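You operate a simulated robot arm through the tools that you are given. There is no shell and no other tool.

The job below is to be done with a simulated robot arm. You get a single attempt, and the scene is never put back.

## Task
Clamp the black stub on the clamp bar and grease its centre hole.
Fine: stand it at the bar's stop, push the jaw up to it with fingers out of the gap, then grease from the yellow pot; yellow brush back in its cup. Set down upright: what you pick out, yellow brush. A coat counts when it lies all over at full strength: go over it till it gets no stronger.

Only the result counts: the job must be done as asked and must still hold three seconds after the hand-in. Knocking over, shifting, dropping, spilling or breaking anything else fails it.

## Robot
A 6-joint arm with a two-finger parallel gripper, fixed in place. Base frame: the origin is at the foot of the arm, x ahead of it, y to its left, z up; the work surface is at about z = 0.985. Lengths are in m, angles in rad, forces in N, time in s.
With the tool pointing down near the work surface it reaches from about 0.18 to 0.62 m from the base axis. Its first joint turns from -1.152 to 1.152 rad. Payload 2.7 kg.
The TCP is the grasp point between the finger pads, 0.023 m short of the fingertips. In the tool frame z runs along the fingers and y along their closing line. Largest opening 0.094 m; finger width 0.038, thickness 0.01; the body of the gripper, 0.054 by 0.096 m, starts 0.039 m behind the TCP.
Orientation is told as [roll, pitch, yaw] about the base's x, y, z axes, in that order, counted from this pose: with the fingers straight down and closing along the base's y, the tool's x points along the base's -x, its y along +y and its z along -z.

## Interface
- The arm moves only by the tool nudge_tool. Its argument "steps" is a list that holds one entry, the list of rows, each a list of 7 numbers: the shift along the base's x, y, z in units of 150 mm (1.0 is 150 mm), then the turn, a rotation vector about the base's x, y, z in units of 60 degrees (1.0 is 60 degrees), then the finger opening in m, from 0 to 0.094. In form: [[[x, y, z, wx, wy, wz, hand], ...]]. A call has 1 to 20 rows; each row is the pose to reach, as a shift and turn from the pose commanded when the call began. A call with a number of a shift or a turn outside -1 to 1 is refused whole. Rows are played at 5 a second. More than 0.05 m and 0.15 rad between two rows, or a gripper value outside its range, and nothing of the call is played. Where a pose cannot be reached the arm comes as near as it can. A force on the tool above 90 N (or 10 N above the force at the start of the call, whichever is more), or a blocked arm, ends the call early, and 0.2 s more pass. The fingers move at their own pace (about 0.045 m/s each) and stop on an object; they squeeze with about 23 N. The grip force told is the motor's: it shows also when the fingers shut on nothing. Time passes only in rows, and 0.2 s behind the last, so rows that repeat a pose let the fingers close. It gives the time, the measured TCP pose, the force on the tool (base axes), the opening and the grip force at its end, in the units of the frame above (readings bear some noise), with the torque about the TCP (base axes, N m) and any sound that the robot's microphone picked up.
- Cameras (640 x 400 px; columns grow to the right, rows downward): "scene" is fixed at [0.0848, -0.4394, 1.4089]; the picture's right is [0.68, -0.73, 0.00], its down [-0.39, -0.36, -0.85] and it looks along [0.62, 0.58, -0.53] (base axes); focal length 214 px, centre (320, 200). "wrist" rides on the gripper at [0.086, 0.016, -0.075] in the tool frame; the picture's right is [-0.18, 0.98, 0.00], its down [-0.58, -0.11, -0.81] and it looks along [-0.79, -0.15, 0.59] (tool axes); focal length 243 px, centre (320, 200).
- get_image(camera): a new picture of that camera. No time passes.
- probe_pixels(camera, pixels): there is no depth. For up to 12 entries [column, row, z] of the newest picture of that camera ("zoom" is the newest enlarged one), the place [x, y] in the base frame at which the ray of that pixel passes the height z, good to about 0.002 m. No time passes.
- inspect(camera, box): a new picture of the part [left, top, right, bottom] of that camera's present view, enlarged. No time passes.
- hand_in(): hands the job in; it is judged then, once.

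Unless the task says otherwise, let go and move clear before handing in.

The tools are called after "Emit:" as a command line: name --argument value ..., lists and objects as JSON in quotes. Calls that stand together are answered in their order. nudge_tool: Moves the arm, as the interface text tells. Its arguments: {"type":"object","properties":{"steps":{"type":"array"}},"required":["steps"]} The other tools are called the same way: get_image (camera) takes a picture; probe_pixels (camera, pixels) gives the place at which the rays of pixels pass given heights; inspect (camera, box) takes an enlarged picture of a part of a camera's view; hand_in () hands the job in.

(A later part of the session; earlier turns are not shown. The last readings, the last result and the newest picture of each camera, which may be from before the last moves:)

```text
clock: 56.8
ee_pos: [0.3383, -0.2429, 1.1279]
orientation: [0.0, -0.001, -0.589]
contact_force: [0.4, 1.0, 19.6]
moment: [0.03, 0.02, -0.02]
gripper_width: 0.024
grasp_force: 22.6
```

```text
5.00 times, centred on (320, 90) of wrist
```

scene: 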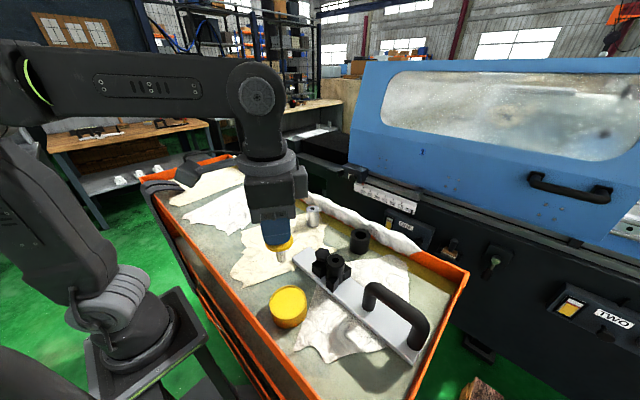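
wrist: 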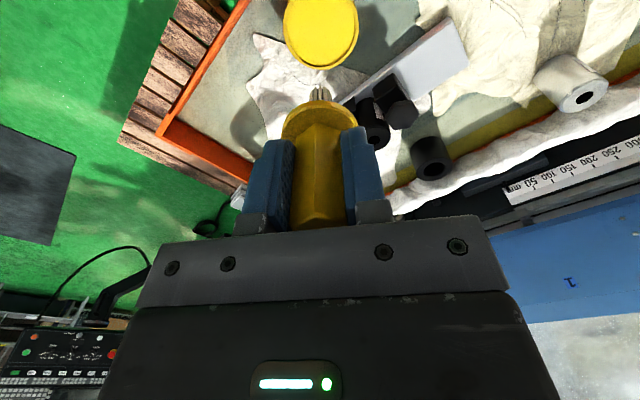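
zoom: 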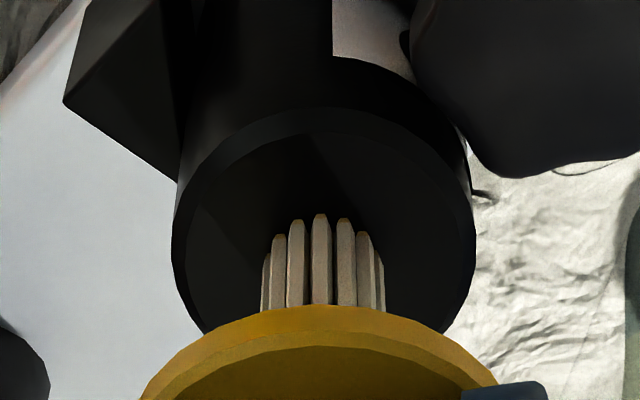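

Contact at +19.6 N with the tips on the mouth. I'll ease the pressure, dwell a little, then lift to see what got coated.

Emit:
nudge_tool --steps '[[[0, 0, 0.003, 0, 0, 0, 0.01], [0, 0, 0.003, 0, 0, 0, 0.01], [0, 0, 0.003, 0, 0, 0, 0.01], [0, 0, 0.003, 0, 0, 0, 0.01], [0, 0, 0.05, 0, 0, 0, 0.01], [0, 0, 0.15, 0, 0, 0, 0.01], [0, 0, 0.3, 0, 0, 0, 0.01], [0, 0, 0.3, 0, 0, 0, 0.01]]]'

Emit:
inspect --camera "scene" --box '[315, 235, 355, 275]'

Emit:
inspect --camera "wrist" --box '[280, 20, 360, 100]'

```text
clock: 58.6
ee_pos: [0.3373, -0.2433, 1.1712]
orientation: [-0.001, 0.004, -0.589]
contact_force: [-0.2, 0.0, -0.9]
moment: [-0.03, -0.01, -0.03]
gripper_width: 0.0237
grasp_force: 22.5
```

```text
10.00 times, centred on (335, 255) of scene
```

zoom: 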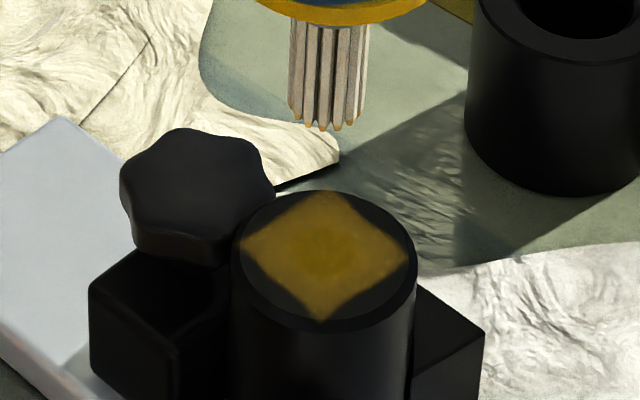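

```text
5.00 times, centred on (320, 60) of wrist
```

zoom: 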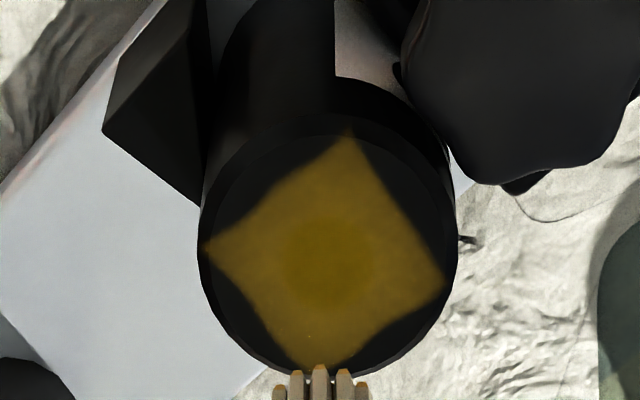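

A yellow-brown diamond-shaped coat now lies over the hole at partial strength. I'll press again with a longer dwell and compare.

Emit:
nudge_tool --steps '[[[0, 0, -0.15, 0, 0, 0, 0.01], [0, 0, -0.25, 0, 0, 0, 0.01], [0, 0, -0.28, 0, 0, 0, 0.01], [0, 0, -0.294, 0, 0, 0, 0.01], [0, 0, -0.297, 0, 0, 0, 0.01], [0, 0, -0.297, 0, 0, 0, 0.01], [0, 0, -0.297, 0, 0, 0, 0.01], [0, 0, -0.297, 0, 0, 0, 0.01], [0, 0, -0.297, 0, 0, 0, 0.01], [0, 0, -0.297, 0, 0, 0, 0.01], [0, 0, -0.25, 0, 0, 0, 0.01], [0, 0, -0.15, 0, 0, 0, 0.01], [0, 0, 0, 0, 0, 0, 0.01], [0, 0, 0, 0, 0, 0, 0.01]]]'

Emit:
inspect --camera "scene" --box '[315, 235, 355, 275]'

Emit:
inspect --camera "wrist" --box '[280, 20, 360, 100]'

```text
clock: 61.6
ee_pos: [0.3375, -0.243, 1.1721]
orientation: [0.001, 0.004, -0.59]
contact_force: [-0.7, 0.6, -1.2]
moment: [0.0, -0.04, -0.01]
gripper_width: 0.0236
grasp_force: 22.9
```

```text
10.00 times, centred on (335, 255) of scene
```

zoom: 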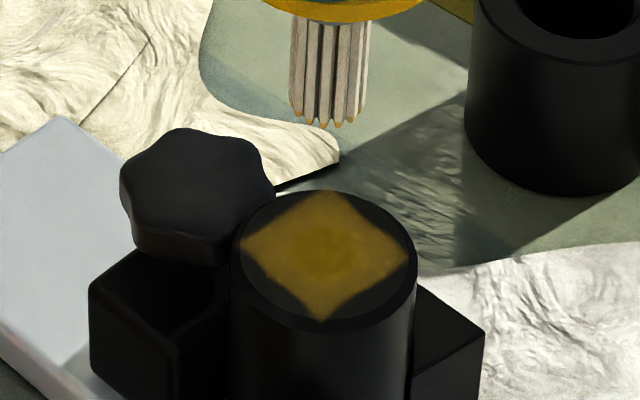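

```text
5.00 times, centred on (320, 60) of wrist
```

zoom: 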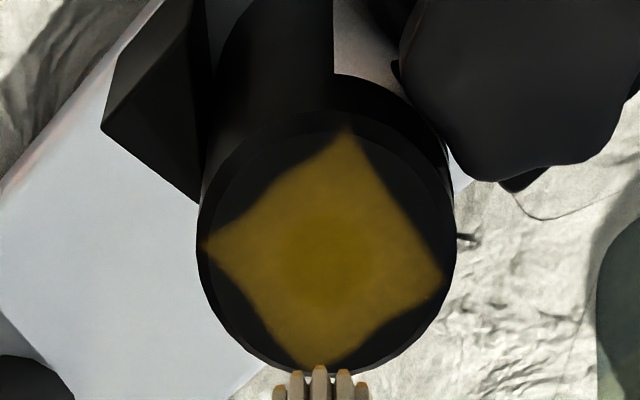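

There was hardly any change without reloading. I'll dip again at the pot and return above the hole in one sequence.

Emit:
nudge_tool --steps '[[[0, 0, 0.237, 0, 0, 0, 0.01], [-0.25, 0.05, 0.237, 0, 0, 0, 0.01], [-0.5, 0.1, 0.237, 0, 0, 0, 0.01], [-0.7415, 0.155, 0.237, 0, 0, 0, 0.01], [-0.7415, 0.155, 0.0, 0, 0, 0, 0.01], [-0.7415, 0.155, -0.25, 0, 0, 0, 0.01], [-0.7415, 0.155, -0.46, 0, 0, 0, 0.01], [-0.7415, 0.155, -0.54, 0, 0, 0, 0.01], [-0.7415, 0.155, -0.558, 0, 0, 0, 0.01], [-0.7415, 0.155, -0.558, 0, 0, 0, 0.01], [-0.7415, 0.155, -0.558, 0, 0, 0, 0.01], [-0.7415, 0.155, -0.45, 0, 0, 0, 0.01], [-0.7415, 0.155, -0.2, 0, 0, 0, 0.01], [-0.7415, 0.155, 0.05, 0, 0, 0, 0.01], [-0.7415, 0.155, 0.237, 0, 0, 0, 0.01], [-0.5, 0.1, 0.237, 0, 0, 0, 0.01], [-0.25, 0.05, 0.237, 0, 0, 0, 0.01], [0, 0, 0.237, 0, 0, 0, 0.01], [0, 0, 0, 0, 0, 0, 0.01], [0, 0, 0, 0, 0, 0, 0.01]]]'

Emit:
inspect --camera "wrist" --box '[280, 20, 360, 100]'

Emit:
inspect --camera "scene" --box '[315, 230, 355, 270]'

```text
clock: 65.8
ee_pos: [0.338, -0.2447, 1.1696]
orientation: [-0.001, 0.003, -0.59]
contact_force: [-0.4, -0.1, -0.1]
moment: [0.0, -0.03, -0.02]
gripper_width: 0.0236
grasp_force: 23.4
```

```text
5.00 times, centred on (320, 60) of wrist
```

zoom: 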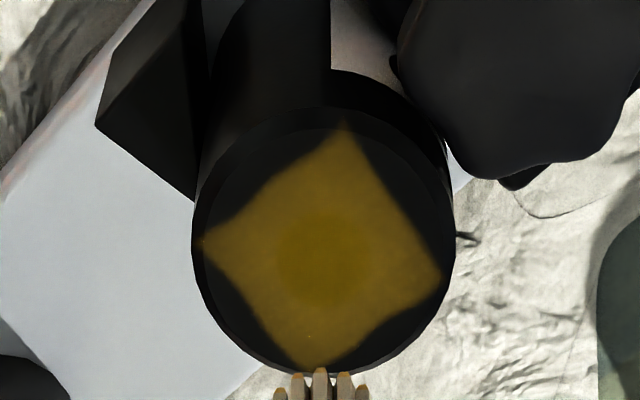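

```text
10.00 times, centred on (335, 250) of scene
```

zoom: 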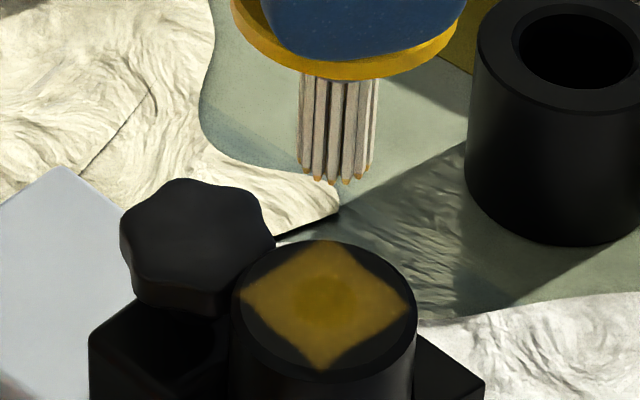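

The brush is reloaded. I'll press again with small rubbing moves of about 1.5 mm and compare.

Emit:
nudge_tool --steps '[[[0, 0, -0.15, 0, 0, 0, 0.01], [0, 0, -0.25, 0, 0, 0, 0.01], [0, 0, -0.285, 0, 0, 0, 0.01], [0, 0, -0.296, 0, 0, 0, 0.01], [0.01, 0, -0.296, 0, 0, 0, 0.01], [0.01, 0.01, -0.296, 0, 0, 0, 0.01], [0, 0.01, -0.296, 0, 0, 0, 0.01], [-0.01, 0.01, -0.296, 0, 0, 0, 0.01], [-0.01, 0, -0.296, 0, 0, 0, 0.01], [-0.01, -0.01, -0.296, 0, 0, 0, 0.01], [0, -0.01, -0.296, 0, 0, 0, 0.01], [0.01, -0.01, -0.296, 0, 0, 0, 0.01], [0, 0, -0.296, 0, 0, 0, 0.01], [0, 0, -0.25, 0, 0, 0, 0.01], [0, 0, -0.1, 0, 0, 0, 0.01], [0, 0, 0, 0, 0, 0, 0.01], [0, 0, 0, 0, 0, 0, 0.01]]]'

Emit:
inspect --camera "wrist" --box '[280, 20, 360, 100]'

Emit:
inspect --camera "scene" --box '[315, 230, 355, 270]'

```text
clock: 69.4
ee_pos: [0.3366, -0.2444, 1.1718]
orientation: [-0.003, 0.003, -0.592]
contact_force: [-0.3, 0.0, -0.3]
moment: [-0.01, 0.02, -0.01]
gripper_width: 0.0235
grasp_force: 22.8
```

```text
5.00 times, centred on (320, 60) of wrist
```

zoom: 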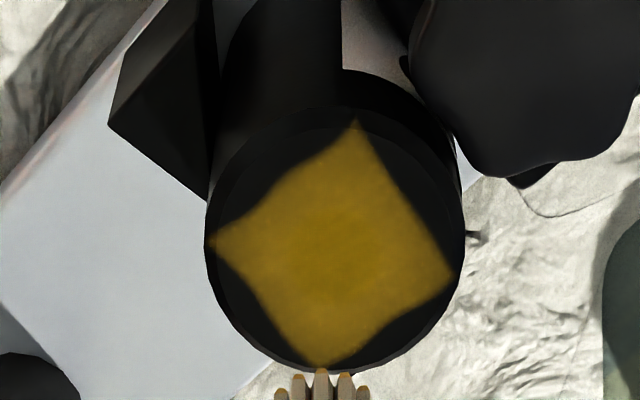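

```text
10.00 times, centred on (335, 250) of scene
```

zoom: 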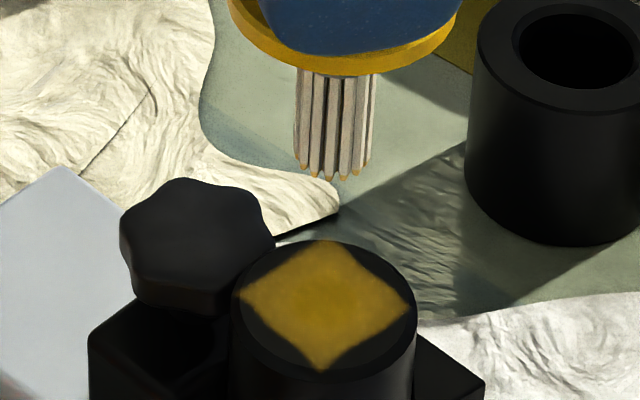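

It's visibly brighter after reloading, so each loaded pass adds strength. I'll repeat the dip and the rub.

Emit:
nudge_tool --steps '[[[0, 0, 0.237, 0, 0, 0, 0.01], [-0.25, 0.05, 0.237, 0, 0, 0, 0.01], [-0.5, 0.1, 0.237, 0, 0, 0, 0.01], [-0.7415, 0.155, 0.237, 0, 0, 0, 0.01], [-0.7415, 0.155, 0.0, 0, 0, 0, 0.01], [-0.7415, 0.155, -0.25, 0, 0, 0, 0.01], [-0.7415, 0.155, -0.46, 0, 0, 0, 0.01], [-0.7415, 0.155, -0.54, 0, 0, 0, 0.01], [-0.7415, 0.155, -0.558, 0, 0, 0, 0.01], [-0.7415, 0.155, -0.558, 0, 0, 0, 0.01], [-0.7415, 0.155, -0.558, 0, 0, 0, 0.01], [-0.7415, 0.155, -0.45, 0, 0, 0, 0.01], [-0.7415, 0.155, -0.2, 0, 0, 0, 0.01], [-0.7415, 0.155, 0.05, 0, 0, 0, 0.01], [-0.7415, 0.155, 0.237, 0, 0, 0, 0.01], [-0.5, 0.1, 0.237, 0, 0, 0, 0.01], [-0.25, 0.05, 0.237, 0, 0, 0, 0.01], [0, 0, 0.237, 0, 0, 0, 0.01], [0, 0, 0, 0, 0, 0, 0.01], [0, 0, 0, 0, 0, 0, 0.01]]]'

Emit:
nudge_tool --steps '[[[0, 0, -0.15, 0, 0, 0, 0.01], [0, 0, -0.25, 0, 0, 0, 0.01], [0, 0, -0.285, 0, 0, 0, 0.01], [0, 0, -0.296, 0, 0, 0, 0.01], [0.01, 0, -0.296, 0, 0, 0, 0.01], [0.01, 0.01, -0.296, 0, 0, 0, 0.01], [0, 0.01, -0.296, 0, 0, 0, 0.01], [-0.01, 0.01, -0.296, 0, 0, 0, 0.01], [-0.01, 0, -0.296, 0, 0, 0, 0.01], [-0.01, -0.01, -0.296, 0, 0, 0, 0.01], [0, -0.01, -0.296, 0, 0, 0, 0.01], [0.01, -0.01, -0.296, 0, 0, 0, 0.01], [0, 0, -0.296, 0, 0, 0, 0.01], [0, 0, -0.25, 0, 0, 0, 0.01], [0, 0, -0.1, 0, 0, 0, 0.01], [0, 0, 0, 0, 0, 0, 0.01], [0, 0, 0, 0, 0, 0, 0.01]]]'

Emit:
inspect --camera "wrist" --box '[280, 20, 360, 100]'

Emit:
inspect --camera "scene" --box '[315, 230, 355, 270]'

```text
clock: 73.6
ee_pos: [0.3396, -0.2451, 1.1716]
orientation: [-0.001, 0.005, -0.591]
contact_force: [-0.1, -0.1, 0.1]
moment: [0.01, -0.01, 0.01]
gripper_width: 0.0238
grasp_force: 23.1
```

```text
clock: 77.2
ee_pos: [0.3394, -0.2429, 1.1711]
orientation: [-0.001, 0.003, -0.591]
contact_force: [0.0, 0.2, 0.5]
moment: [-0.01, 0.0, 0.05]
gripper_width: 0.0238
grasp_force: 23.2
```

```text
5.00 times, centred on (320, 60) of wrist
```

zoom: 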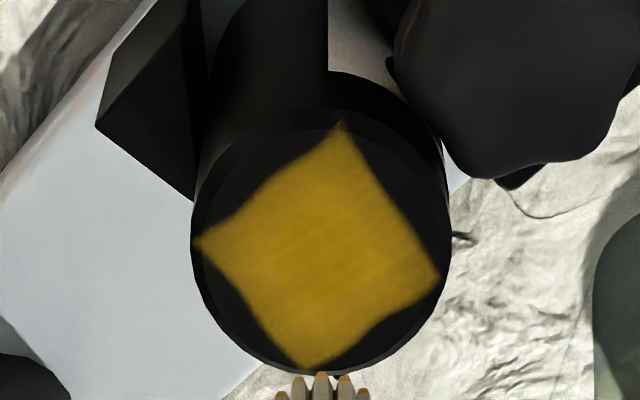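

```text
10.00 times, centred on (335, 250) of scene
```

zoom: 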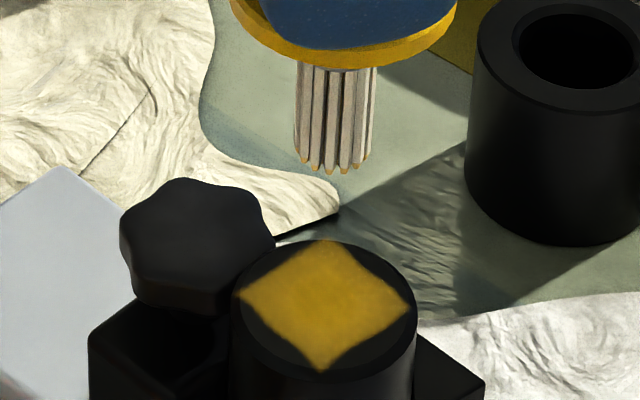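

Stronger again, and the hole's dark disc no longer shows through. I'll do another cycle, reading the force at contact this time.

Emit:
nudge_tool --steps '[[[0, 0, 0.237, 0, 0, 0, 0.01], [-0.25, 0.05, 0.237, 0, 0, 0, 0.01], [-0.5, 0.1, 0.237, 0, 0, 0, 0.01], [-0.7415, 0.155, 0.237, 0, 0, 0, 0.01], [-0.7415, 0.155, 0.0, 0, 0, 0, 0.01], [-0.7415, 0.155, -0.25, 0, 0, 0, 0.01], [-0.7415, 0.155, -0.46, 0, 0, 0, 0.01], [-0.7415, 0.155, -0.54, 0, 0, 0, 0.01], [-0.7415, 0.155, -0.561, 0, 0, 0, 0.01], [-0.7415, 0.155, -0.561, 0, 0, 0, 0.01], [-0.7415, 0.155, -0.561, 0, 0, 0, 0.01], [-0.7415, 0.155, -0.45, 0, 0, 0, 0.01], [-0.7415, 0.155, -0.2, 0, 0, 0, 0.01], [-0.7415, 0.155, 0.05, 0, 0, 0, 0.01], [-0.7415, 0.155, 0.237, 0, 0, 0, 0.01], [-0.5, 0.1, 0.237, 0, 0, 0, 0.01], [-0.25, 0.05, 0.237, 0, 0, 0, 0.01], [0, 0, 0.237, 0, 0, 0, 0.01], [0, 0, 0, 0, 0, 0, 0.01], [0, 0, 0, 0, 0, 0, 0.01]]]'

Emit:
nudge_tool --steps '[[[0, 0, -0.15, 0, 0, 0, 0.01], [0, 0, -0.25, 0, 0, 0, 0.01], [0, 0, -0.285, 0, 0, 0, 0.01], [0, 0, -0.298, 0, 0, 0, 0.01], [0, 0, -0.298, 0, 0, 0, 0.01]]]'

Emit:
nudge_tool --steps '[[[0.01, 0, 0, 0, 0, 0, 0.01], [0.01, 0.01, 0, 0, 0, 0, 0.01], [0, 0.01, 0, 0, 0, 0, 0.01], [-0.01, 0.01, 0, 0, 0, 0, 0.01], [-0.01, 0, 0, 0, 0, 0, 0.01], [-0.01, -0.01, 0, 0, 0, 0, 0.01], [0, -0.01, 0, 0, 0, 0, 0.01], [0.01, -0.01, 0, 0, 0, 0, 0.01], [0, 0, 0, 0, 0, 0, 0.01], [0, 0, 0.05, 0, 0, 0, 0.01], [0, 0, 0.2, 0, 0, 0, 0.01], [0, 0, 0.298, 0, 0, 0, 0.01], [0, 0, 0.298, 0, 0, 0, 0.01]]]'

Emit:
inspect --camera "wrist" --box '[280, 20, 360, 100]'

Emit:
inspect --camera "scene" --box '[315, 230, 355, 270]'

```text
clock: 81.4
ee_pos: [0.3401, -0.2427, 1.1719]
orientation: [0.0, 0.004, -0.591]
contact_force: [0.3, 0.0, -0.7]
moment: [-0.01, 0.0, -0.02]
gripper_width: 0.0236
grasp_force: 23.9
```

```text
clock: 82.6
ee_pos: [0.3381, -0.2422, 1.1281]
orientation: [0.0, 0.0, -0.589]
contact_force: [-0.7, 4.5, 15.2]
moment: [0.26, -0.03, 0.0]
gripper_width: 0.0235
grasp_force: 23.1
```

```text
clock: 85.4
ee_pos: [0.3384, -0.2431, 1.1715]
orientation: [0.0, 0.003, -0.591]
contact_force: [-0.9, 0.0, -0.3]
moment: [0.0, 0.0, -0.01]
gripper_width: 0.0235
grasp_force: 23.3
```

```text
5.00 times, centred on (320, 60) of wrist
```

zoom: 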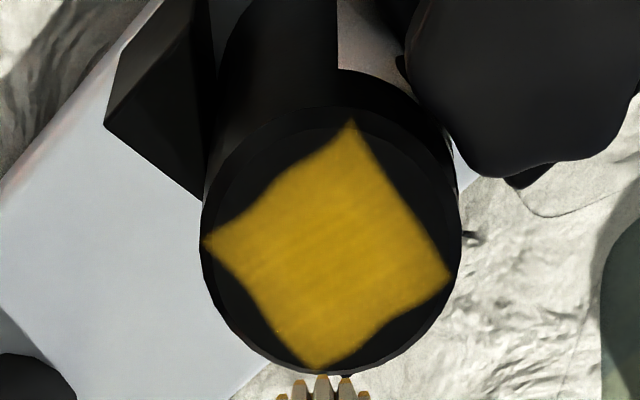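

```text
10.00 times, centred on (335, 250) of scene
```

zoom: 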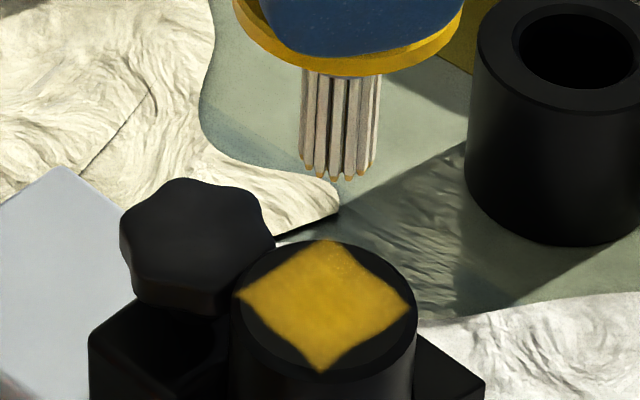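

Maybe slightly stronger again. I'll go on with another cycle and compare.

Emit:
nudge_tool --steps '[[[0, 0, 0.237, 0, 0, 0, 0.01], [-0.25, 0.05, 0.237, 0, 0, 0, 0.01], [-0.5, 0.1, 0.237, 0, 0, 0, 0.01], [-0.7415, 0.155, 0.237, 0, 0, 0, 0.01], [-0.7415, 0.155, 0.0, 0, 0, 0, 0.01], [-0.7415, 0.155, -0.25, 0, 0, 0, 0.01], [-0.7415, 0.155, -0.46, 0, 0, 0, 0.01], [-0.7415, 0.155, -0.54, 0, 0, 0, 0.01], [-0.7415, 0.155, -0.561, 0, 0, 0, 0.01], [-0.7415, 0.155, -0.561, 0, 0, 0, 0.01], [-0.7415, 0.155, -0.561, 0, 0, 0, 0.01], [-0.7415, 0.155, -0.45, 0, 0, 0, 0.01], [-0.7415, 0.155, -0.2, 0, 0, 0, 0.01], [-0.7415, 0.155, 0.05, 0, 0, 0, 0.01], [-0.7415, 0.155, 0.237, 0, 0, 0, 0.01], [-0.5, 0.1, 0.237, 0, 0, 0, 0.01], [-0.25, 0.05, 0.237, 0, 0, 0, 0.01], [0, 0, 0.237, 0, 0, 0, 0.01], [0, 0, 0, 0, 0, 0, 0.01], [0, 0, 0, 0, 0, 0, 0.01]]]'

Emit:
nudge_tool --steps '[[[0, 0, -0.15, 0, 0, 0, 0.01], [0, 0, -0.25, 0, 0, 0, 0.01], [0, 0, -0.285, 0, 0, 0, 0.01], [0, 0, -0.297, 0, 0, 0, 0.01], [0.01, 0, -0.297, 0, 0, 0, 0.01], [0.01, 0.01, -0.297, 0, 0, 0, 0.01], [0, 0.01, -0.297, 0, 0, 0, 0.01], [-0.01, 0.01, -0.297, 0, 0, 0, 0.01], [-0.01, 0, -0.297, 0, 0, 0, 0.01], [-0.01, -0.01, -0.297, 0, 0, 0, 0.01], [0, -0.01, -0.297, 0, 0, 0, 0.01], [0.01, -0.01, -0.297, 0, 0, 0, 0.01], [0, 0, -0.297, 0, 0, 0, 0.01], [0, 0, -0.25, 0, 0, 0, 0.01], [0, 0, -0.1, 0, 0, 0, 0.01], [0, 0, 0, 0, 0, 0, 0.01], [0, 0, 0, 0, 0, 0, 0.01]]]'

Emit:
inspect --camera "wrist" --box '[280, 20, 360, 100]'

Emit:
inspect --camera "scene" --box '[315, 230, 355, 270]'

```text
clock: 89.6
ee_pos: [0.3372, -0.2434, 1.172]
orientation: [-0.002, 0.005, -0.591]
contact_force: [0.4, 0.8, -0.4]
moment: [-0.01, -0.02, 0.01]
gripper_width: 0.0237
grasp_force: 22.7
```

```text
clock: 93.2
ee_pos: [0.3383, -0.2439, 1.1714]
orientation: [0.001, 0.003, -0.592]
contact_force: [0.0, -0.1, -0.9]
moment: [-0.04, -0.01, 0.0]
gripper_width: 0.0236
grasp_force: 23.0
```

```text
5.00 times, centred on (320, 60) of wrist
```

zoom: 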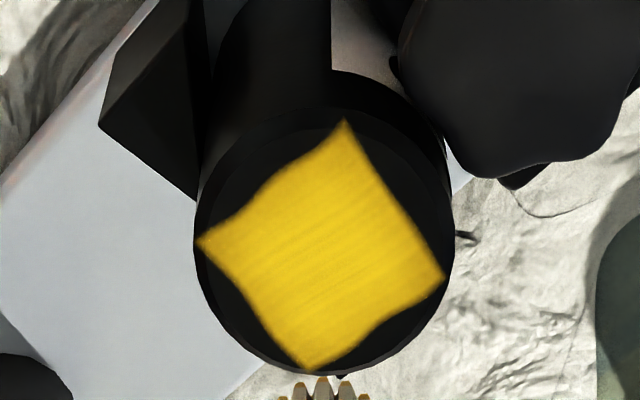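

```text
10.00 times, centred on (335, 250) of scene
```

zoom: 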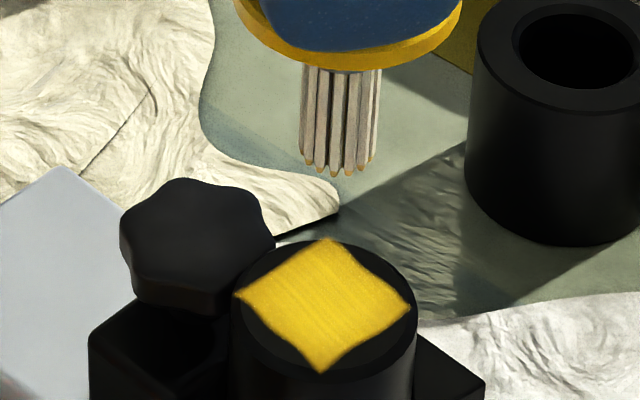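

That's a clear jump, with bright yellow and streaks. I'll do one more cycle to see whether it still gets stronger.

Emit:
nudge_tool --steps '[[[0, 0, 0.237, 0, 0, 0, 0.01], [-0.25, 0.05, 0.237, 0, 0, 0, 0.01], [-0.5, 0.1, 0.237, 0, 0, 0, 0.01], [-0.7415, 0.155, 0.237, 0, 0, 0, 0.01], [-0.7415, 0.155, 0.0, 0, 0, 0, 0.01], [-0.7415, 0.155, -0.25, 0, 0, 0, 0.01], [-0.7415, 0.155, -0.46, 0, 0, 0, 0.01], [-0.7415, 0.155, -0.54, 0, 0, 0, 0.01], [-0.7415, 0.155, -0.562, 0, 0, 0, 0.01], [-0.7415, 0.155, -0.562, 0, 0, 0, 0.01], [-0.7415, 0.155, -0.562, 0, 0, 0, 0.01], [-0.7415, 0.155, -0.45, 0, 0, 0, 0.01], [-0.7415, 0.155, -0.2, 0, 0, 0, 0.01], [-0.7415, 0.155, 0.05, 0, 0, 0, 0.01], [-0.7415, 0.155, 0.237, 0, 0, 0, 0.01], [-0.5, 0.1, 0.237, 0, 0, 0, 0.01], [-0.25, 0.05, 0.237, 0, 0, 0, 0.01], [0, 0, 0.237, 0, 0, 0, 0.01], [0, 0, 0, 0, 0, 0, 0.01], [0, 0, 0, 0, 0, 0, 0.01]]]'

Emit:
nudge_tool --steps '[[[0, 0, -0.15, 0, 0, 0, 0.01], [0, 0, -0.25, 0, 0, 0, 0.01], [0, 0, -0.285, 0, 0, 0, 0.01], [0, 0, -0.298, 0, 0, 0, 0.01], [0.01, 0, -0.298, 0, 0, 0, 0.01], [0.01, 0.01, -0.298, 0, 0, 0, 0.01], [0, 0.01, -0.298, 0, 0, 0, 0.01], [-0.01, 0.01, -0.298, 0, 0, 0, 0.01], [-0.01, 0, -0.298, 0, 0, 0, 0.01], [-0.01, -0.01, -0.298, 0, 0, 0, 0.01], [0, -0.01, -0.298, 0, 0, 0, 0.01], [0.01, -0.01, -0.298, 0, 0, 0, 0.01], [0, 0, -0.298, 0, 0, 0, 0.01], [0, 0, -0.25, 0, 0, 0, 0.01], [0, 0, -0.1, 0, 0, 0, 0.01], [0, 0, 0, 0, 0, 0, 0.01], [0, 0, 0, 0, 0, 0, 0.01]]]'

Emit:
inspect --camera "wrist" --box '[280, 20, 360, 100]'

Emit:
inspect --camera "scene" --box '[315, 230, 355, 270]'

```text
clock: 97.4
ee_pos: [0.3378, -0.244, 1.1706]
orientation: [0.0, 0.003, -0.591]
contact_force: [-0.7, -0.2, -0.4]
moment: [-0.02, -0.02, 0.0]
gripper_width: 0.0232
grasp_force: 23.1
```

```text
clock: 101.0
ee_pos: [0.3376, -0.2463, 1.1712]
orientation: [0.001, 0.004, -0.59]
contact_force: [0.5, -1.3, -0.6]
moment: [-0.01, 0.03, 0.01]
gripper_width: 0.0238
grasp_force: 23.3
```

```text
5.00 times, centred on (320, 60) of wrist
```

zoom: 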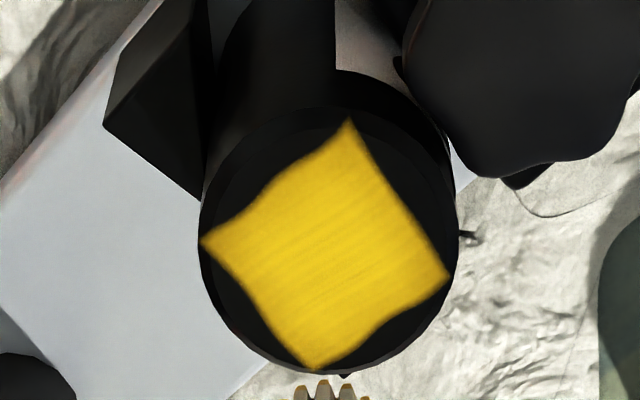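

```text
10.00 times, centred on (335, 250) of scene
```

zoom: 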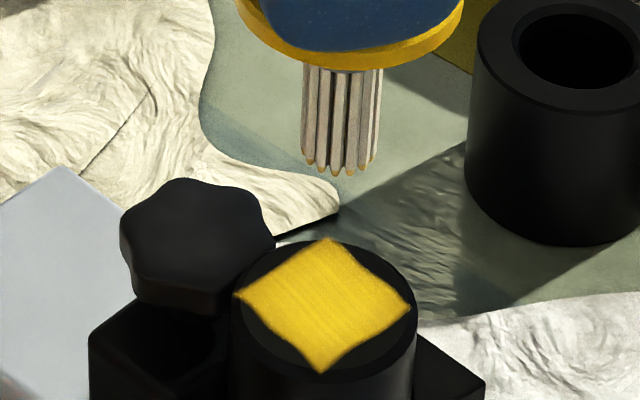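

It looks the same as before. To be sure that pass really touched, I'll do one more cycle reading the contact forces at both places.

Emit:
nudge_tool --steps '[[[0, 0, 0.237, 0, 0, 0, 0.01], [-0.25, 0.05, 0.237, 0, 0, 0, 0.01], [-0.5, 0.1, 0.237, 0, 0, 0, 0.01], [-0.7415, 0.155, 0.237, 0, 0, 0, 0.01], [-0.7415, 0.155, 0.0, 0, 0, 0, 0.01], [-0.7415, 0.155, -0.25, 0, 0, 0, 0.01], [-0.7415, 0.155, -0.46, 0, 0, 0, 0.01], [-0.7415, 0.155, -0.54, 0, 0, 0, 0.01], [-0.7415, 0.155, -0.563, 0, 0, 0, 0.01], [-0.7415, 0.155, -0.563, 0, 0, 0, 0.01]]]'

Emit:
nudge_tool --steps '[[[0, 0, 0.1, 0, 0, 0, 0.01], [0, 0, 0.35, 0, 0, 0, 0.01], [0, 0, 0.6, 0, 0, 0, 0.01], [0, 0, 0.8, 0, 0, 0, 0.01], [0.25, -0.05, 0.8, 0, 0, 0, 0.01], [0.5, -0.1, 0.8, 0, 0, 0, 0.01], [0.7415, -0.155, 0.8, 0, 0, 0, 0.01], [0.7415, -0.155, 0.563, 0, 0, 0, 0.01], [0.7415, -0.155, 0.4, 0, 0, 0, 0.01], [0.7415, -0.155, 0.3, 0, 0, 0, 0.01], [0.7415, -0.155, 0.27, 0, 0, 0, 0.01], [0.7415, -0.155, 0.264, 0, 0, 0, 0.01], [0.7415, -0.155, 0.264, 0, 0, 0, 0.01]]]'

Emit:
nudge_tool --steps '[[[0.01, 0, 0, 0, 0, 0, 0.01], [0.01, 0.01, 0, 0, 0, 0, 0.01], [0, 0.01, 0, 0, 0, 0, 0.01], [-0.01, 0.01, 0, 0, 0, 0, 0.01], [-0.01, 0, 0, 0, 0, 0, 0.01], [-0.01, -0.01, 0, 0, 0, 0, 0.01], [0, -0.01, 0, 0, 0, 0, 0.01], [0.01, -0.01, 0, 0, 0, 0, 0.01], [0, 0, 0, 0, 0, 0, 0.01], [0, 0, 0.05, 0, 0, 0, 0.01], [0, 0, 0.2, 0, 0, 0, 0.01], [0, 0, 0.299, 0, 0, 0, 0.01], [0, 0, 0.299, 0, 0, 0, 0.01]]]'

Emit:
inspect --camera "wrist" --box '[280, 20, 360, 100]'

Emit:
inspect --camera "scene" --box '[315, 230, 355, 270]'

```text
clock: 103.2
ee_pos: [0.2264, -0.2205, 1.0869]
orientation: [-0.001, 0.004, -0.589]
contact_force: [-0.1, -1.0, -0.4]
moment: [0.01, -0.02, 0.02]
gripper_width: 0.0238
grasp_force: 22.9
```

```text
clock: 106.0
ee_pos: [0.3389, -0.2432, 1.1281]
orientation: [0.0, 0.0, -0.589]
contact_force: [0.6, -1.8, 8.5]
moment: [-0.14, -0.03, -0.02]
gripper_width: 0.0237
grasp_force: 22.9
```

```text
clock: 108.8
ee_pos: [0.3369, -0.2431, 1.1713]
orientation: [0.001, 0.003, -0.589]
contact_force: [0.2, -0.8, -0.5]
moment: [-0.03, -0.01, -0.02]
gripper_width: 0.0236
grasp_force: 23.2
```

```text
5.00 times, centred on (320, 60) of wrist
```

zoom: 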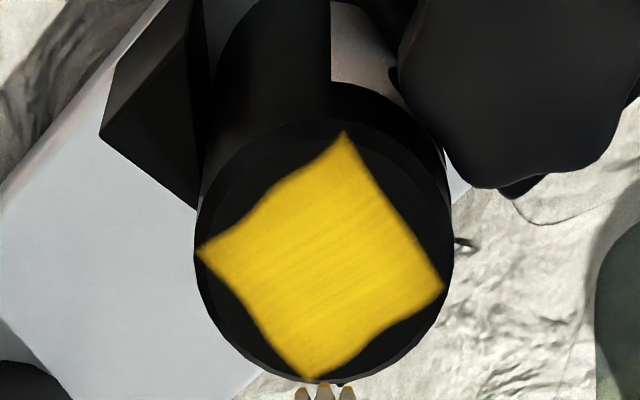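

```text
10.00 times, centred on (335, 250) of scene
```

zoom: 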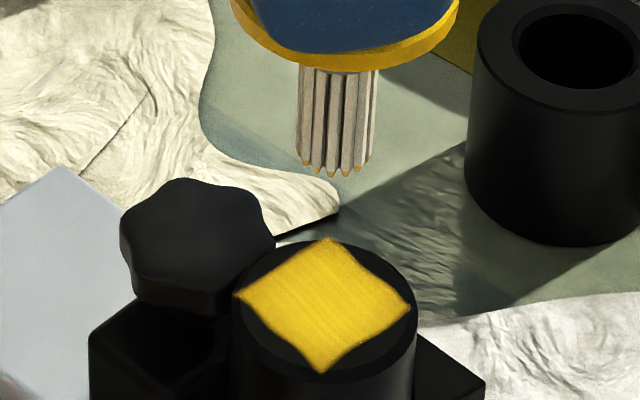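

The pot dip touched nothing this time (-0.4 N), because the brush has crept up slightly in the grip. I'll make one more dip a little lower with a confirmed touch, then apply again.

Emit:
nudge_tool --steps '[[[0, 0, 0.237, 0, 0, 0, 0.01], [-0.25, 0.05, 0.237, 0, 0, 0, 0.01], [-0.5, 0.1, 0.237, 0, 0, 0, 0.01], [-0.7415, 0.155, 0.237, 0, 0, 0, 0.01], [-0.7415, 0.155, 0.0, 0, 0, 0, 0.01], [-0.7415, 0.155, -0.25, 0, 0, 0, 0.01], [-0.7415, 0.155, -0.46, 0, 0, 0, 0.01], [-0.7415, 0.155, -0.55, 0, 0, 0, 0.01], [-0.7415, 0.155, -0.565, 0, 0, 0, 0.01], [-0.7415, 0.155, -0.573, 0, 0, 0, 0.01], [-0.7415, 0.155, -0.573, 0, 0, 0, 0.01]]]'

Emit:
inspect --camera "scene" --box '[250, 250, 330, 340]'

```text
clock: 111.2
ee_pos: [0.2272, -0.2214, 1.0862]
orientation: [0.0, 0.001, -0.591]
contact_force: [-0.5, 3.3, 10.4]
moment: [0.14, -0.02, -0.02]
gripper_width: 0.0237
grasp_force: 22.8
```

```text
4.44 times, centred on (290, 295) of scene
```

zoom: 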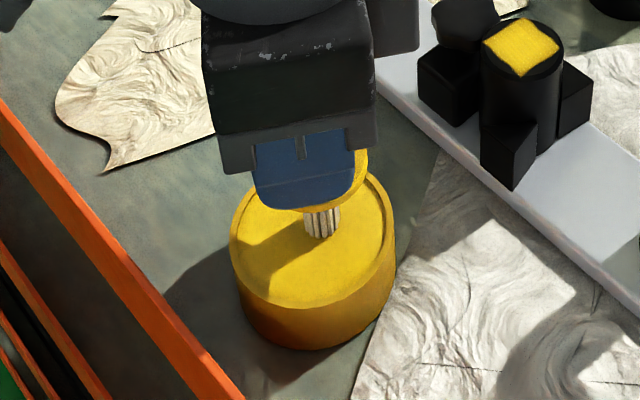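

The dip touched (+10.4 N). Now I'll apply to the hole again.

Emit:
nudge_tool --steps '[[[0, 0, 0.1, 0, 0, 0, 0.01], [0, 0, 0.35, 0, 0, 0, 0.01], [0, 0, 0.6, 0, 0, 0, 0.01], [0, 0, 0.8, 0, 0, 0, 0.01], [0.25, -0.05, 0.8, 0, 0, 0, 0.01], [0.5, -0.1, 0.8, 0, 0, 0, 0.01], [0.7415, -0.155, 0.8, 0, 0, 0, 0.01], [0.7415, -0.155, 0.573, 0, 0, 0, 0.01], [0.7415, -0.155, 0.4, 0, 0, 0, 0.01], [0.7415, -0.155, 0.3, 0, 0, 0, 0.01], [0.7415, -0.155, 0.28, 0, 0, 0, 0.01], [0.7415, -0.155, 0.272, 0, 0, 0, 0.01], [0.7415, -0.155, 0.272, 0, 0, 0, 0.01]]]'

Emit:
nudge_tool --steps '[[[0.01, 0, 0, 0, 0, 0, 0.01], [0.01, 0.01, 0, 0, 0, 0, 0.01], [0, 0.01, 0, 0, 0, 0, 0.01], [-0.01, 0.01, 0, 0, 0, 0, 0.01], [-0.01, 0, 0, 0, 0, 0, 0.01], [-0.01, -0.01, 0, 0, 0, 0, 0.01], [0, -0.01, 0, 0, 0, 0, 0.01], [0.01, -0.01, 0, 0, 0, 0, 0.01], [0, 0, 0, 0, 0, 0, 0.01], [0, 0, 0.05, 0, 0, 0, 0.01], [0, 0, 0.2, 0, 0, 0, 0.01], [0, 0, 0.301, 0, 0, 0, 0.01], [0, 0, 0.301, 0, 0, 0, 0.01]]]'

Emit:
inspect --camera "wrist" --box '[280, 20, 360, 100]'

Emit:
inspect --camera "scene" --box '[315, 230, 355, 270]'

```text
clock: 114.0
ee_pos: [0.3392, -0.2423, 1.1287]
orientation: [-0.002, -0.002, -0.59]
contact_force: [2.9, 4.2, 17.5]
moment: [0.19, -0.29, 0.01]
gripper_width: 0.0237
grasp_force: 23.0
```

```text
clock: 116.8
ee_pos: [0.3385, -0.2434, 1.1719]
orientation: [0.0, 0.004, -0.59]
contact_force: [0.6, 0.1, 0.0]
moment: [-0.01, -0.02, 0.0]
gripper_width: 0.0237
grasp_force: 22.8
```

```text
5.00 times, centred on (320, 60) of wrist
```

zoom: 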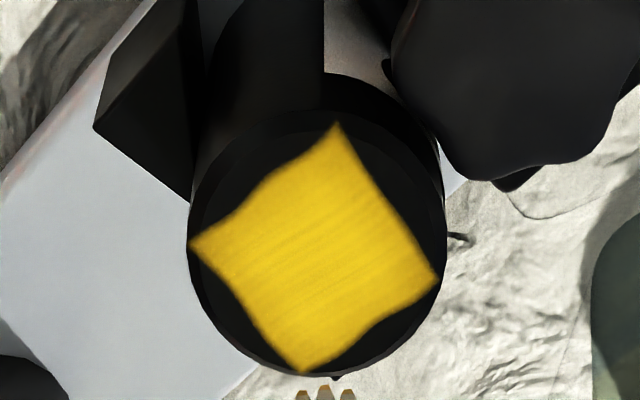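

```text
10.00 times, centred on (335, 250) of scene
```

zoom: 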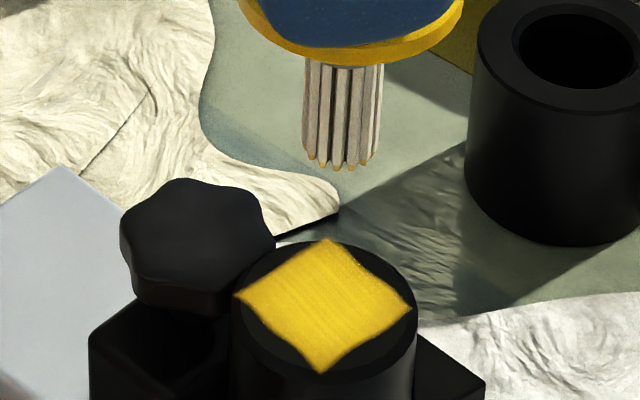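

The strength no longer changes with confirmed contacts, so the coat is full. I'll take the brush back over its cup.

Emit:
nudge_tool --steps '[[[0, 0, 0.2, 0, 0, 0, 0.01], [0.1, 0.02, 0.237, 0, 0, 0, 0.01], [0.35, 0.06, 0.237, 0, 0, 0, 0.01], [0.6, 0.1, 0.237, 0, 0, 0, 0.01], [0.8985, 0.1553, 0.237, 0, 0, 0, 0.01], [0.8985, 0.1553, 0.1, 0, 0, 0, 0.01], [0.8985, 0.1553, -0.1, 0, 0, 0, 0.01], [0.8985, 0.1553, -0.1, 0, 0, 0, 0.01]]]'

Emit:
inspect --camera "scene" --box '[330, 185, 390, 255]'

Emit:
inspect --camera "wrist" --box '[270, 30, 370, 130]'

```text
clock: 118.6
ee_pos: [0.4732, -0.2202, 1.1552]
orientation: [0.0, 0.002, -0.59]
contact_force: [0.6, 0.4, -0.8]
moment: [0.02, 0.0, -0.03]
gripper_width: 0.0235
grasp_force: 23.3
```

```text
5.71 times, centred on (360, 220) of scene
```

zoom: 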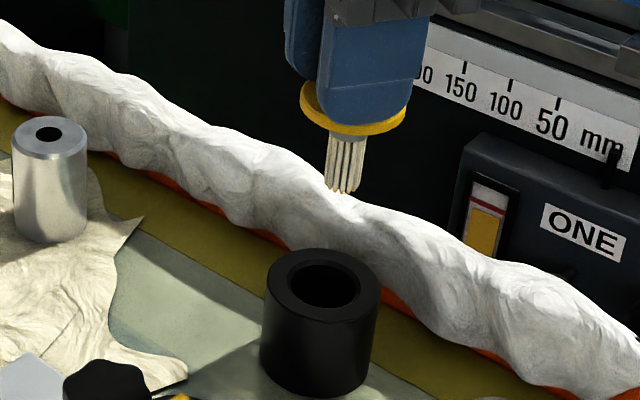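

```text
4.00 times, centred on (320, 80) of wrist
```

zoom: 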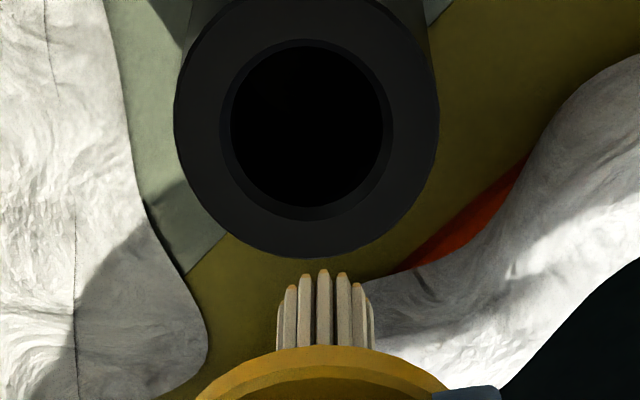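

The wrist view puts the cup bore (col 307) about 3 mm left of the bristles (col 325), and the scene view agrees on the direction. I'll correct by (-2.3,-1.4) mm, lower to just above the rim and check.

Emit:
nudge_tool --steps '[[[-0.0153, -0.0093, 0, 0, 0, 0, 0.01], [-0.0153, -0.0093, -0.1, 0, 0, 0, 0.01], [-0.0153, -0.0093, -0.2, 0, 0, 0, 0.01], [-0.0153, -0.0093, -0.2, 0, 0, 0, 0.01]]]'

Emit:
inspect --camera "scene" --box '[335, 205, 385, 255]'

Emit:
inspect --camera "wrist" --box '[270, 30, 370, 130]'

```text
clock: 119.6
ee_pos: [0.4713, -0.2214, 1.1263]
orientation: [0.001, 0.002, -0.59]
contact_force: [-0.7, 0.7, -0.9]
moment: [-0.01, 0.0, -0.03]
gripper_width: 0.0234
grasp_force: 23.2
```

```text
8.00 times, centred on (360, 230) of scene
```

zoom: 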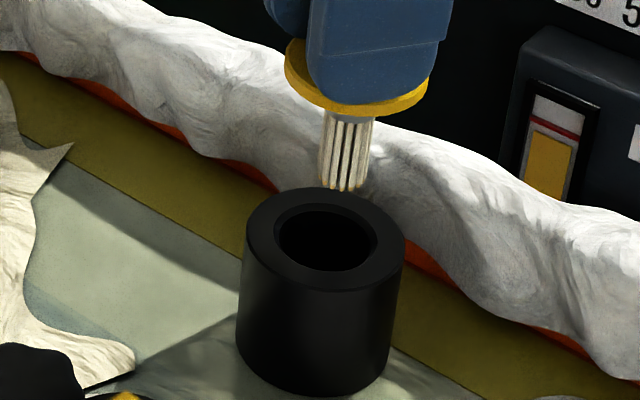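

```text
4.00 times, centred on (320, 80) of wrist
```

zoom: 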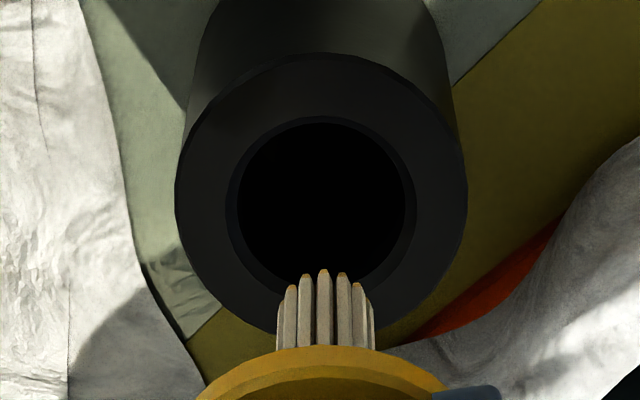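

The wrist view is centred (321 vs 325), but the scene view has the bristles about 3 mm right of the bore axis. I'll shift by (-1.7,+1.9) mm and lower a little to check.

Emit:
nudge_tool --steps '[[[-0.0113, 0.0127, 0, 0, 0, 0, 0.01], [-0.0113, 0.0127, -0.04, 0, 0, 0, 0.01], [-0.0113, 0.0127, -0.06, 0, 0, 0, 0.01], [-0.0113, 0.0127, -0.06, 0, 0, 0, 0.01]]]'

Emit:
inspect --camera "scene" --box '[335, 205, 385, 255]'

Emit:
inspect --camera "wrist" --box '[270, 30, 370, 130]'

```text
clock: 120.6
ee_pos: [0.4676, -0.2201, 1.1176]
orientation: [0.001, 0.003, -0.589]
contact_force: [-0.8, -0.6, -0.7]
moment: [0.01, 0.0, 0.0]
gripper_width: 0.0236
grasp_force: 23.0
```

```text
8.00 times, centred on (360, 230) of scene
```

zoom: 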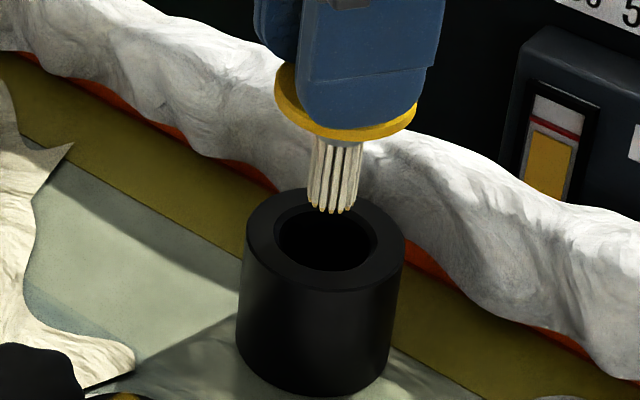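

```text
4.00 times, centred on (320, 80) of wrist
```

zoom: 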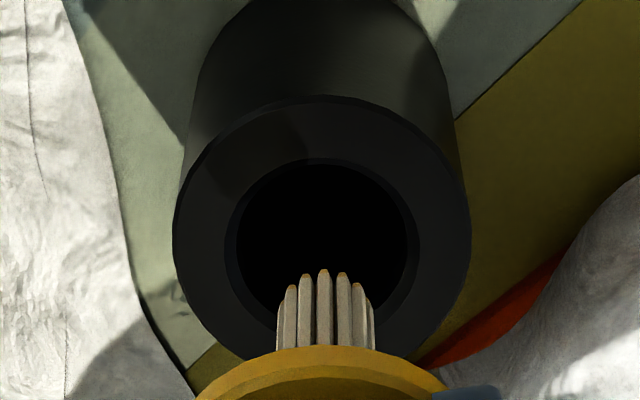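

Both views are now within about 1 mm. I'll lower into the cup, stopping short of the seat.

Emit:
nudge_tool --steps '[[[0, 0, -0.05, 0, 0, 0, 0.01], [0, 0, -0.1, 0, 0, 0, 0.01], [0, 0, -0.15, 0, 0, 0, 0.01], [0, 0, -0.2, 0, 0, 0, 0.01], [0, 0, -0.25, 0, 0, 0, 0.01], [0, 0, -0.25, 0, 0, 0, 0.01]]]'

Emit:
inspect --camera "scene" --box '[335, 205, 385, 255]'

Emit:
inspect --camera "wrist" --box '[260, 20, 380, 140]'

```text
clock: 122.0
ee_pos: [0.4683, -0.2197, 1.0806]
orientation: [0.0, 0.004, -0.589]
contact_force: [-0.9, 0.7, -0.6]
moment: [-0.02, 0.0, -0.02]
gripper_width: 0.0235
grasp_force: 23.4
```

```text
8.00 times, centred on (360, 230) of scene
```

zoom: 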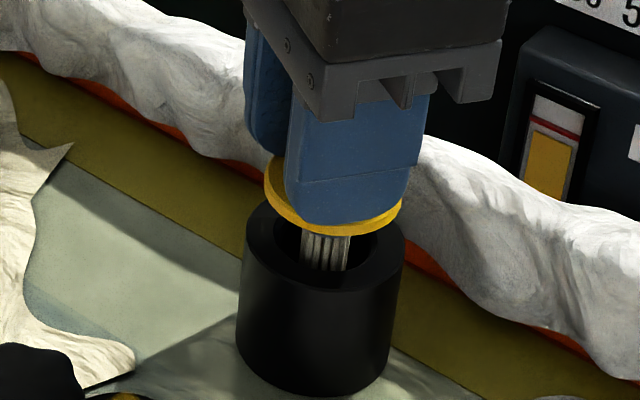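

```text
3.33 times, centred on (320, 80) of wrist
```

zoom: 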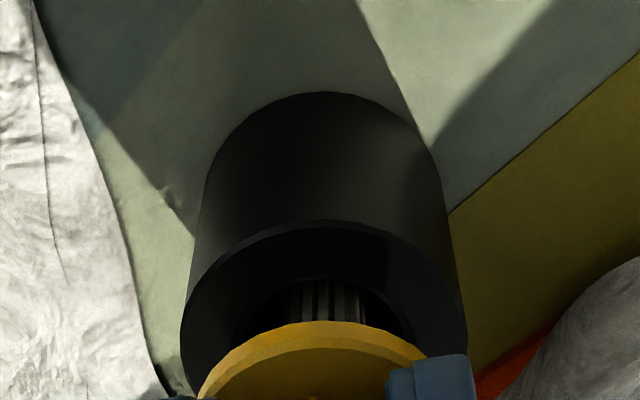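

It's inside the cup with no contact force. I'll nudge 1 mm toward the centre and lower step by step to the seat.

Emit:
nudge_tool --steps '[[[-0.0045, 0.0049, -0.015, 0, 0, 0, 0.01], [-0.0045, 0.0049, -0.03, 0, 0, 0, 0.01], [-0.0045, 0.0049, -0.045, 0, 0, 0, 0.01], [-0.0045, 0.0049, -0.045, 0, 0, 0, 0.01]]]'

Emit:
inspect --camera "scene" --box '[335, 205, 385, 255]'

```text
clock: 123.0
ee_pos: [0.4685, -0.2195, 1.0747]
orientation: [0.0, 0.005, -0.589]
contact_force: [0.5, -0.9, -0.8]
moment: [0.0, -0.02, -0.01]
gripper_width: 0.0236
grasp_force: 23.4
```

```text
8.00 times, centred on (360, 230) of scene
```

zoom: 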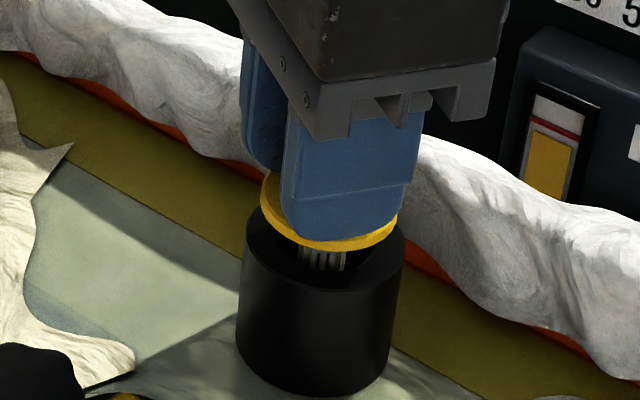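

Emit:
nudge_tool --steps '[[[0, 0, -0.01, 0, 0, 0, 0.01], [0, 0, -0.02, 0, 0, 0, 0.01], [0, 0, -0.028, 0, 0, 0, 0.01], [0, 0, -0.028, 0, 0, 0, 0.01]]]'

Emit:
inspect --camera "scene" --box '[335, 205, 385, 255]'

```text
clock: 124.0
ee_pos: [0.4682, -0.2186, 1.0694]
orientation: [-0.001, 0.002, -0.589]
contact_force: [-0.1, 0.4, -0.5]
moment: [0.0, 0.02, -0.01]
gripper_width: 0.0236
grasp_force: 23.4
```

```text
8.00 times, centred on (360, 230) of scene
```

zoom: 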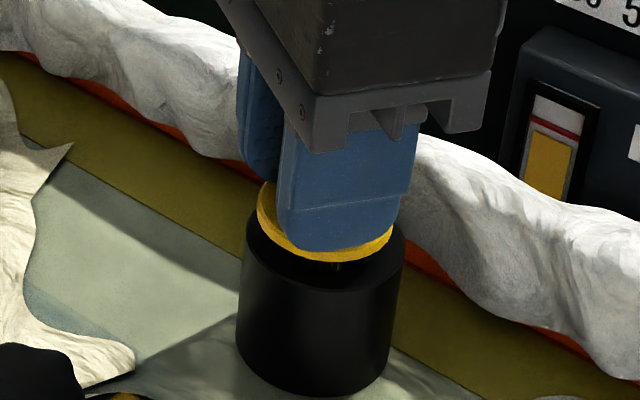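

The flange front edge is at row 262 and the seated one was at 278, so there are still a few mm to go. I'll continue in 1 mm steps.

Emit:
nudge_tool --steps '[[[0, 0, -0.007, 0, 0, 0, 0.01], [0, 0, -0.014, 0, 0, 0, 0.01], [0, 0, -0.021, 0, 0, 0, 0.01], [0, 0, -0.021, 0, 0, 0, 0.01]]]'

Emit:
inspect --camera "scene" --box '[335, 205, 385, 255]'

```text
clock: 125.0
ee_pos: [0.4681, -0.2195, 1.0662]
orientation: [0.0, 0.004, -0.589]
contact_force: [0.6, 0.0, -1.7]
moment: [0.03, 0.01, -0.02]
gripper_width: 0.0237
grasp_force: 23.1
```

```text
8.00 times, centred on (360, 230) of scene
```

zoom: 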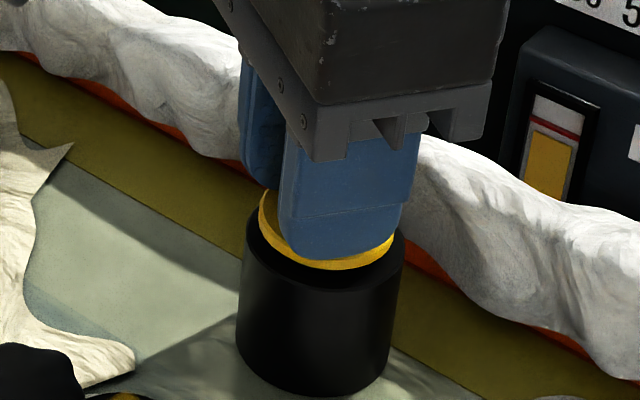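

Emit:
nudge_tool --steps '[[[0, 0, -0.005, 0, 0, 0, 0.01], [0, 0, -0.01, 0, 0, 0, 0.01], [0, 0, -0.015, 0, 0, 0, 0.01], [0, 0, -0.015, 0, 0, 0, 0.01]]]'

Emit:
inspect --camera "scene" --box '[335, 205, 385, 255]'

```text
clock: 126.0
ee_pos: [0.4682, -0.2191, 1.0629]
orientation: [-0.001, 0.004, -0.59]
contact_force: [0.0, 0.2, -1.0]
moment: [0.0, 0.0, -0.01]
gripper_width: 0.0236
grasp_force: 23.7
```

```text
8.00 times, centred on (360, 230) of scene
```

zoom: 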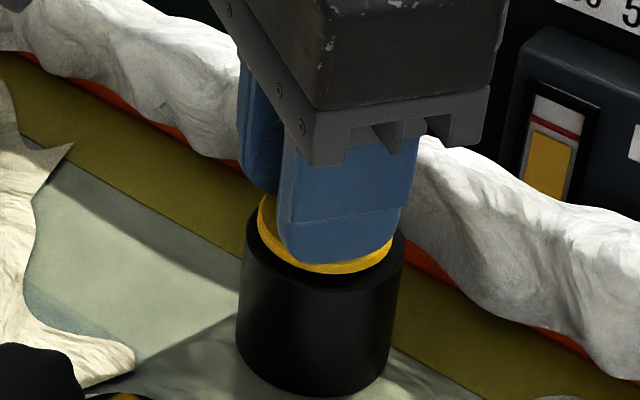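

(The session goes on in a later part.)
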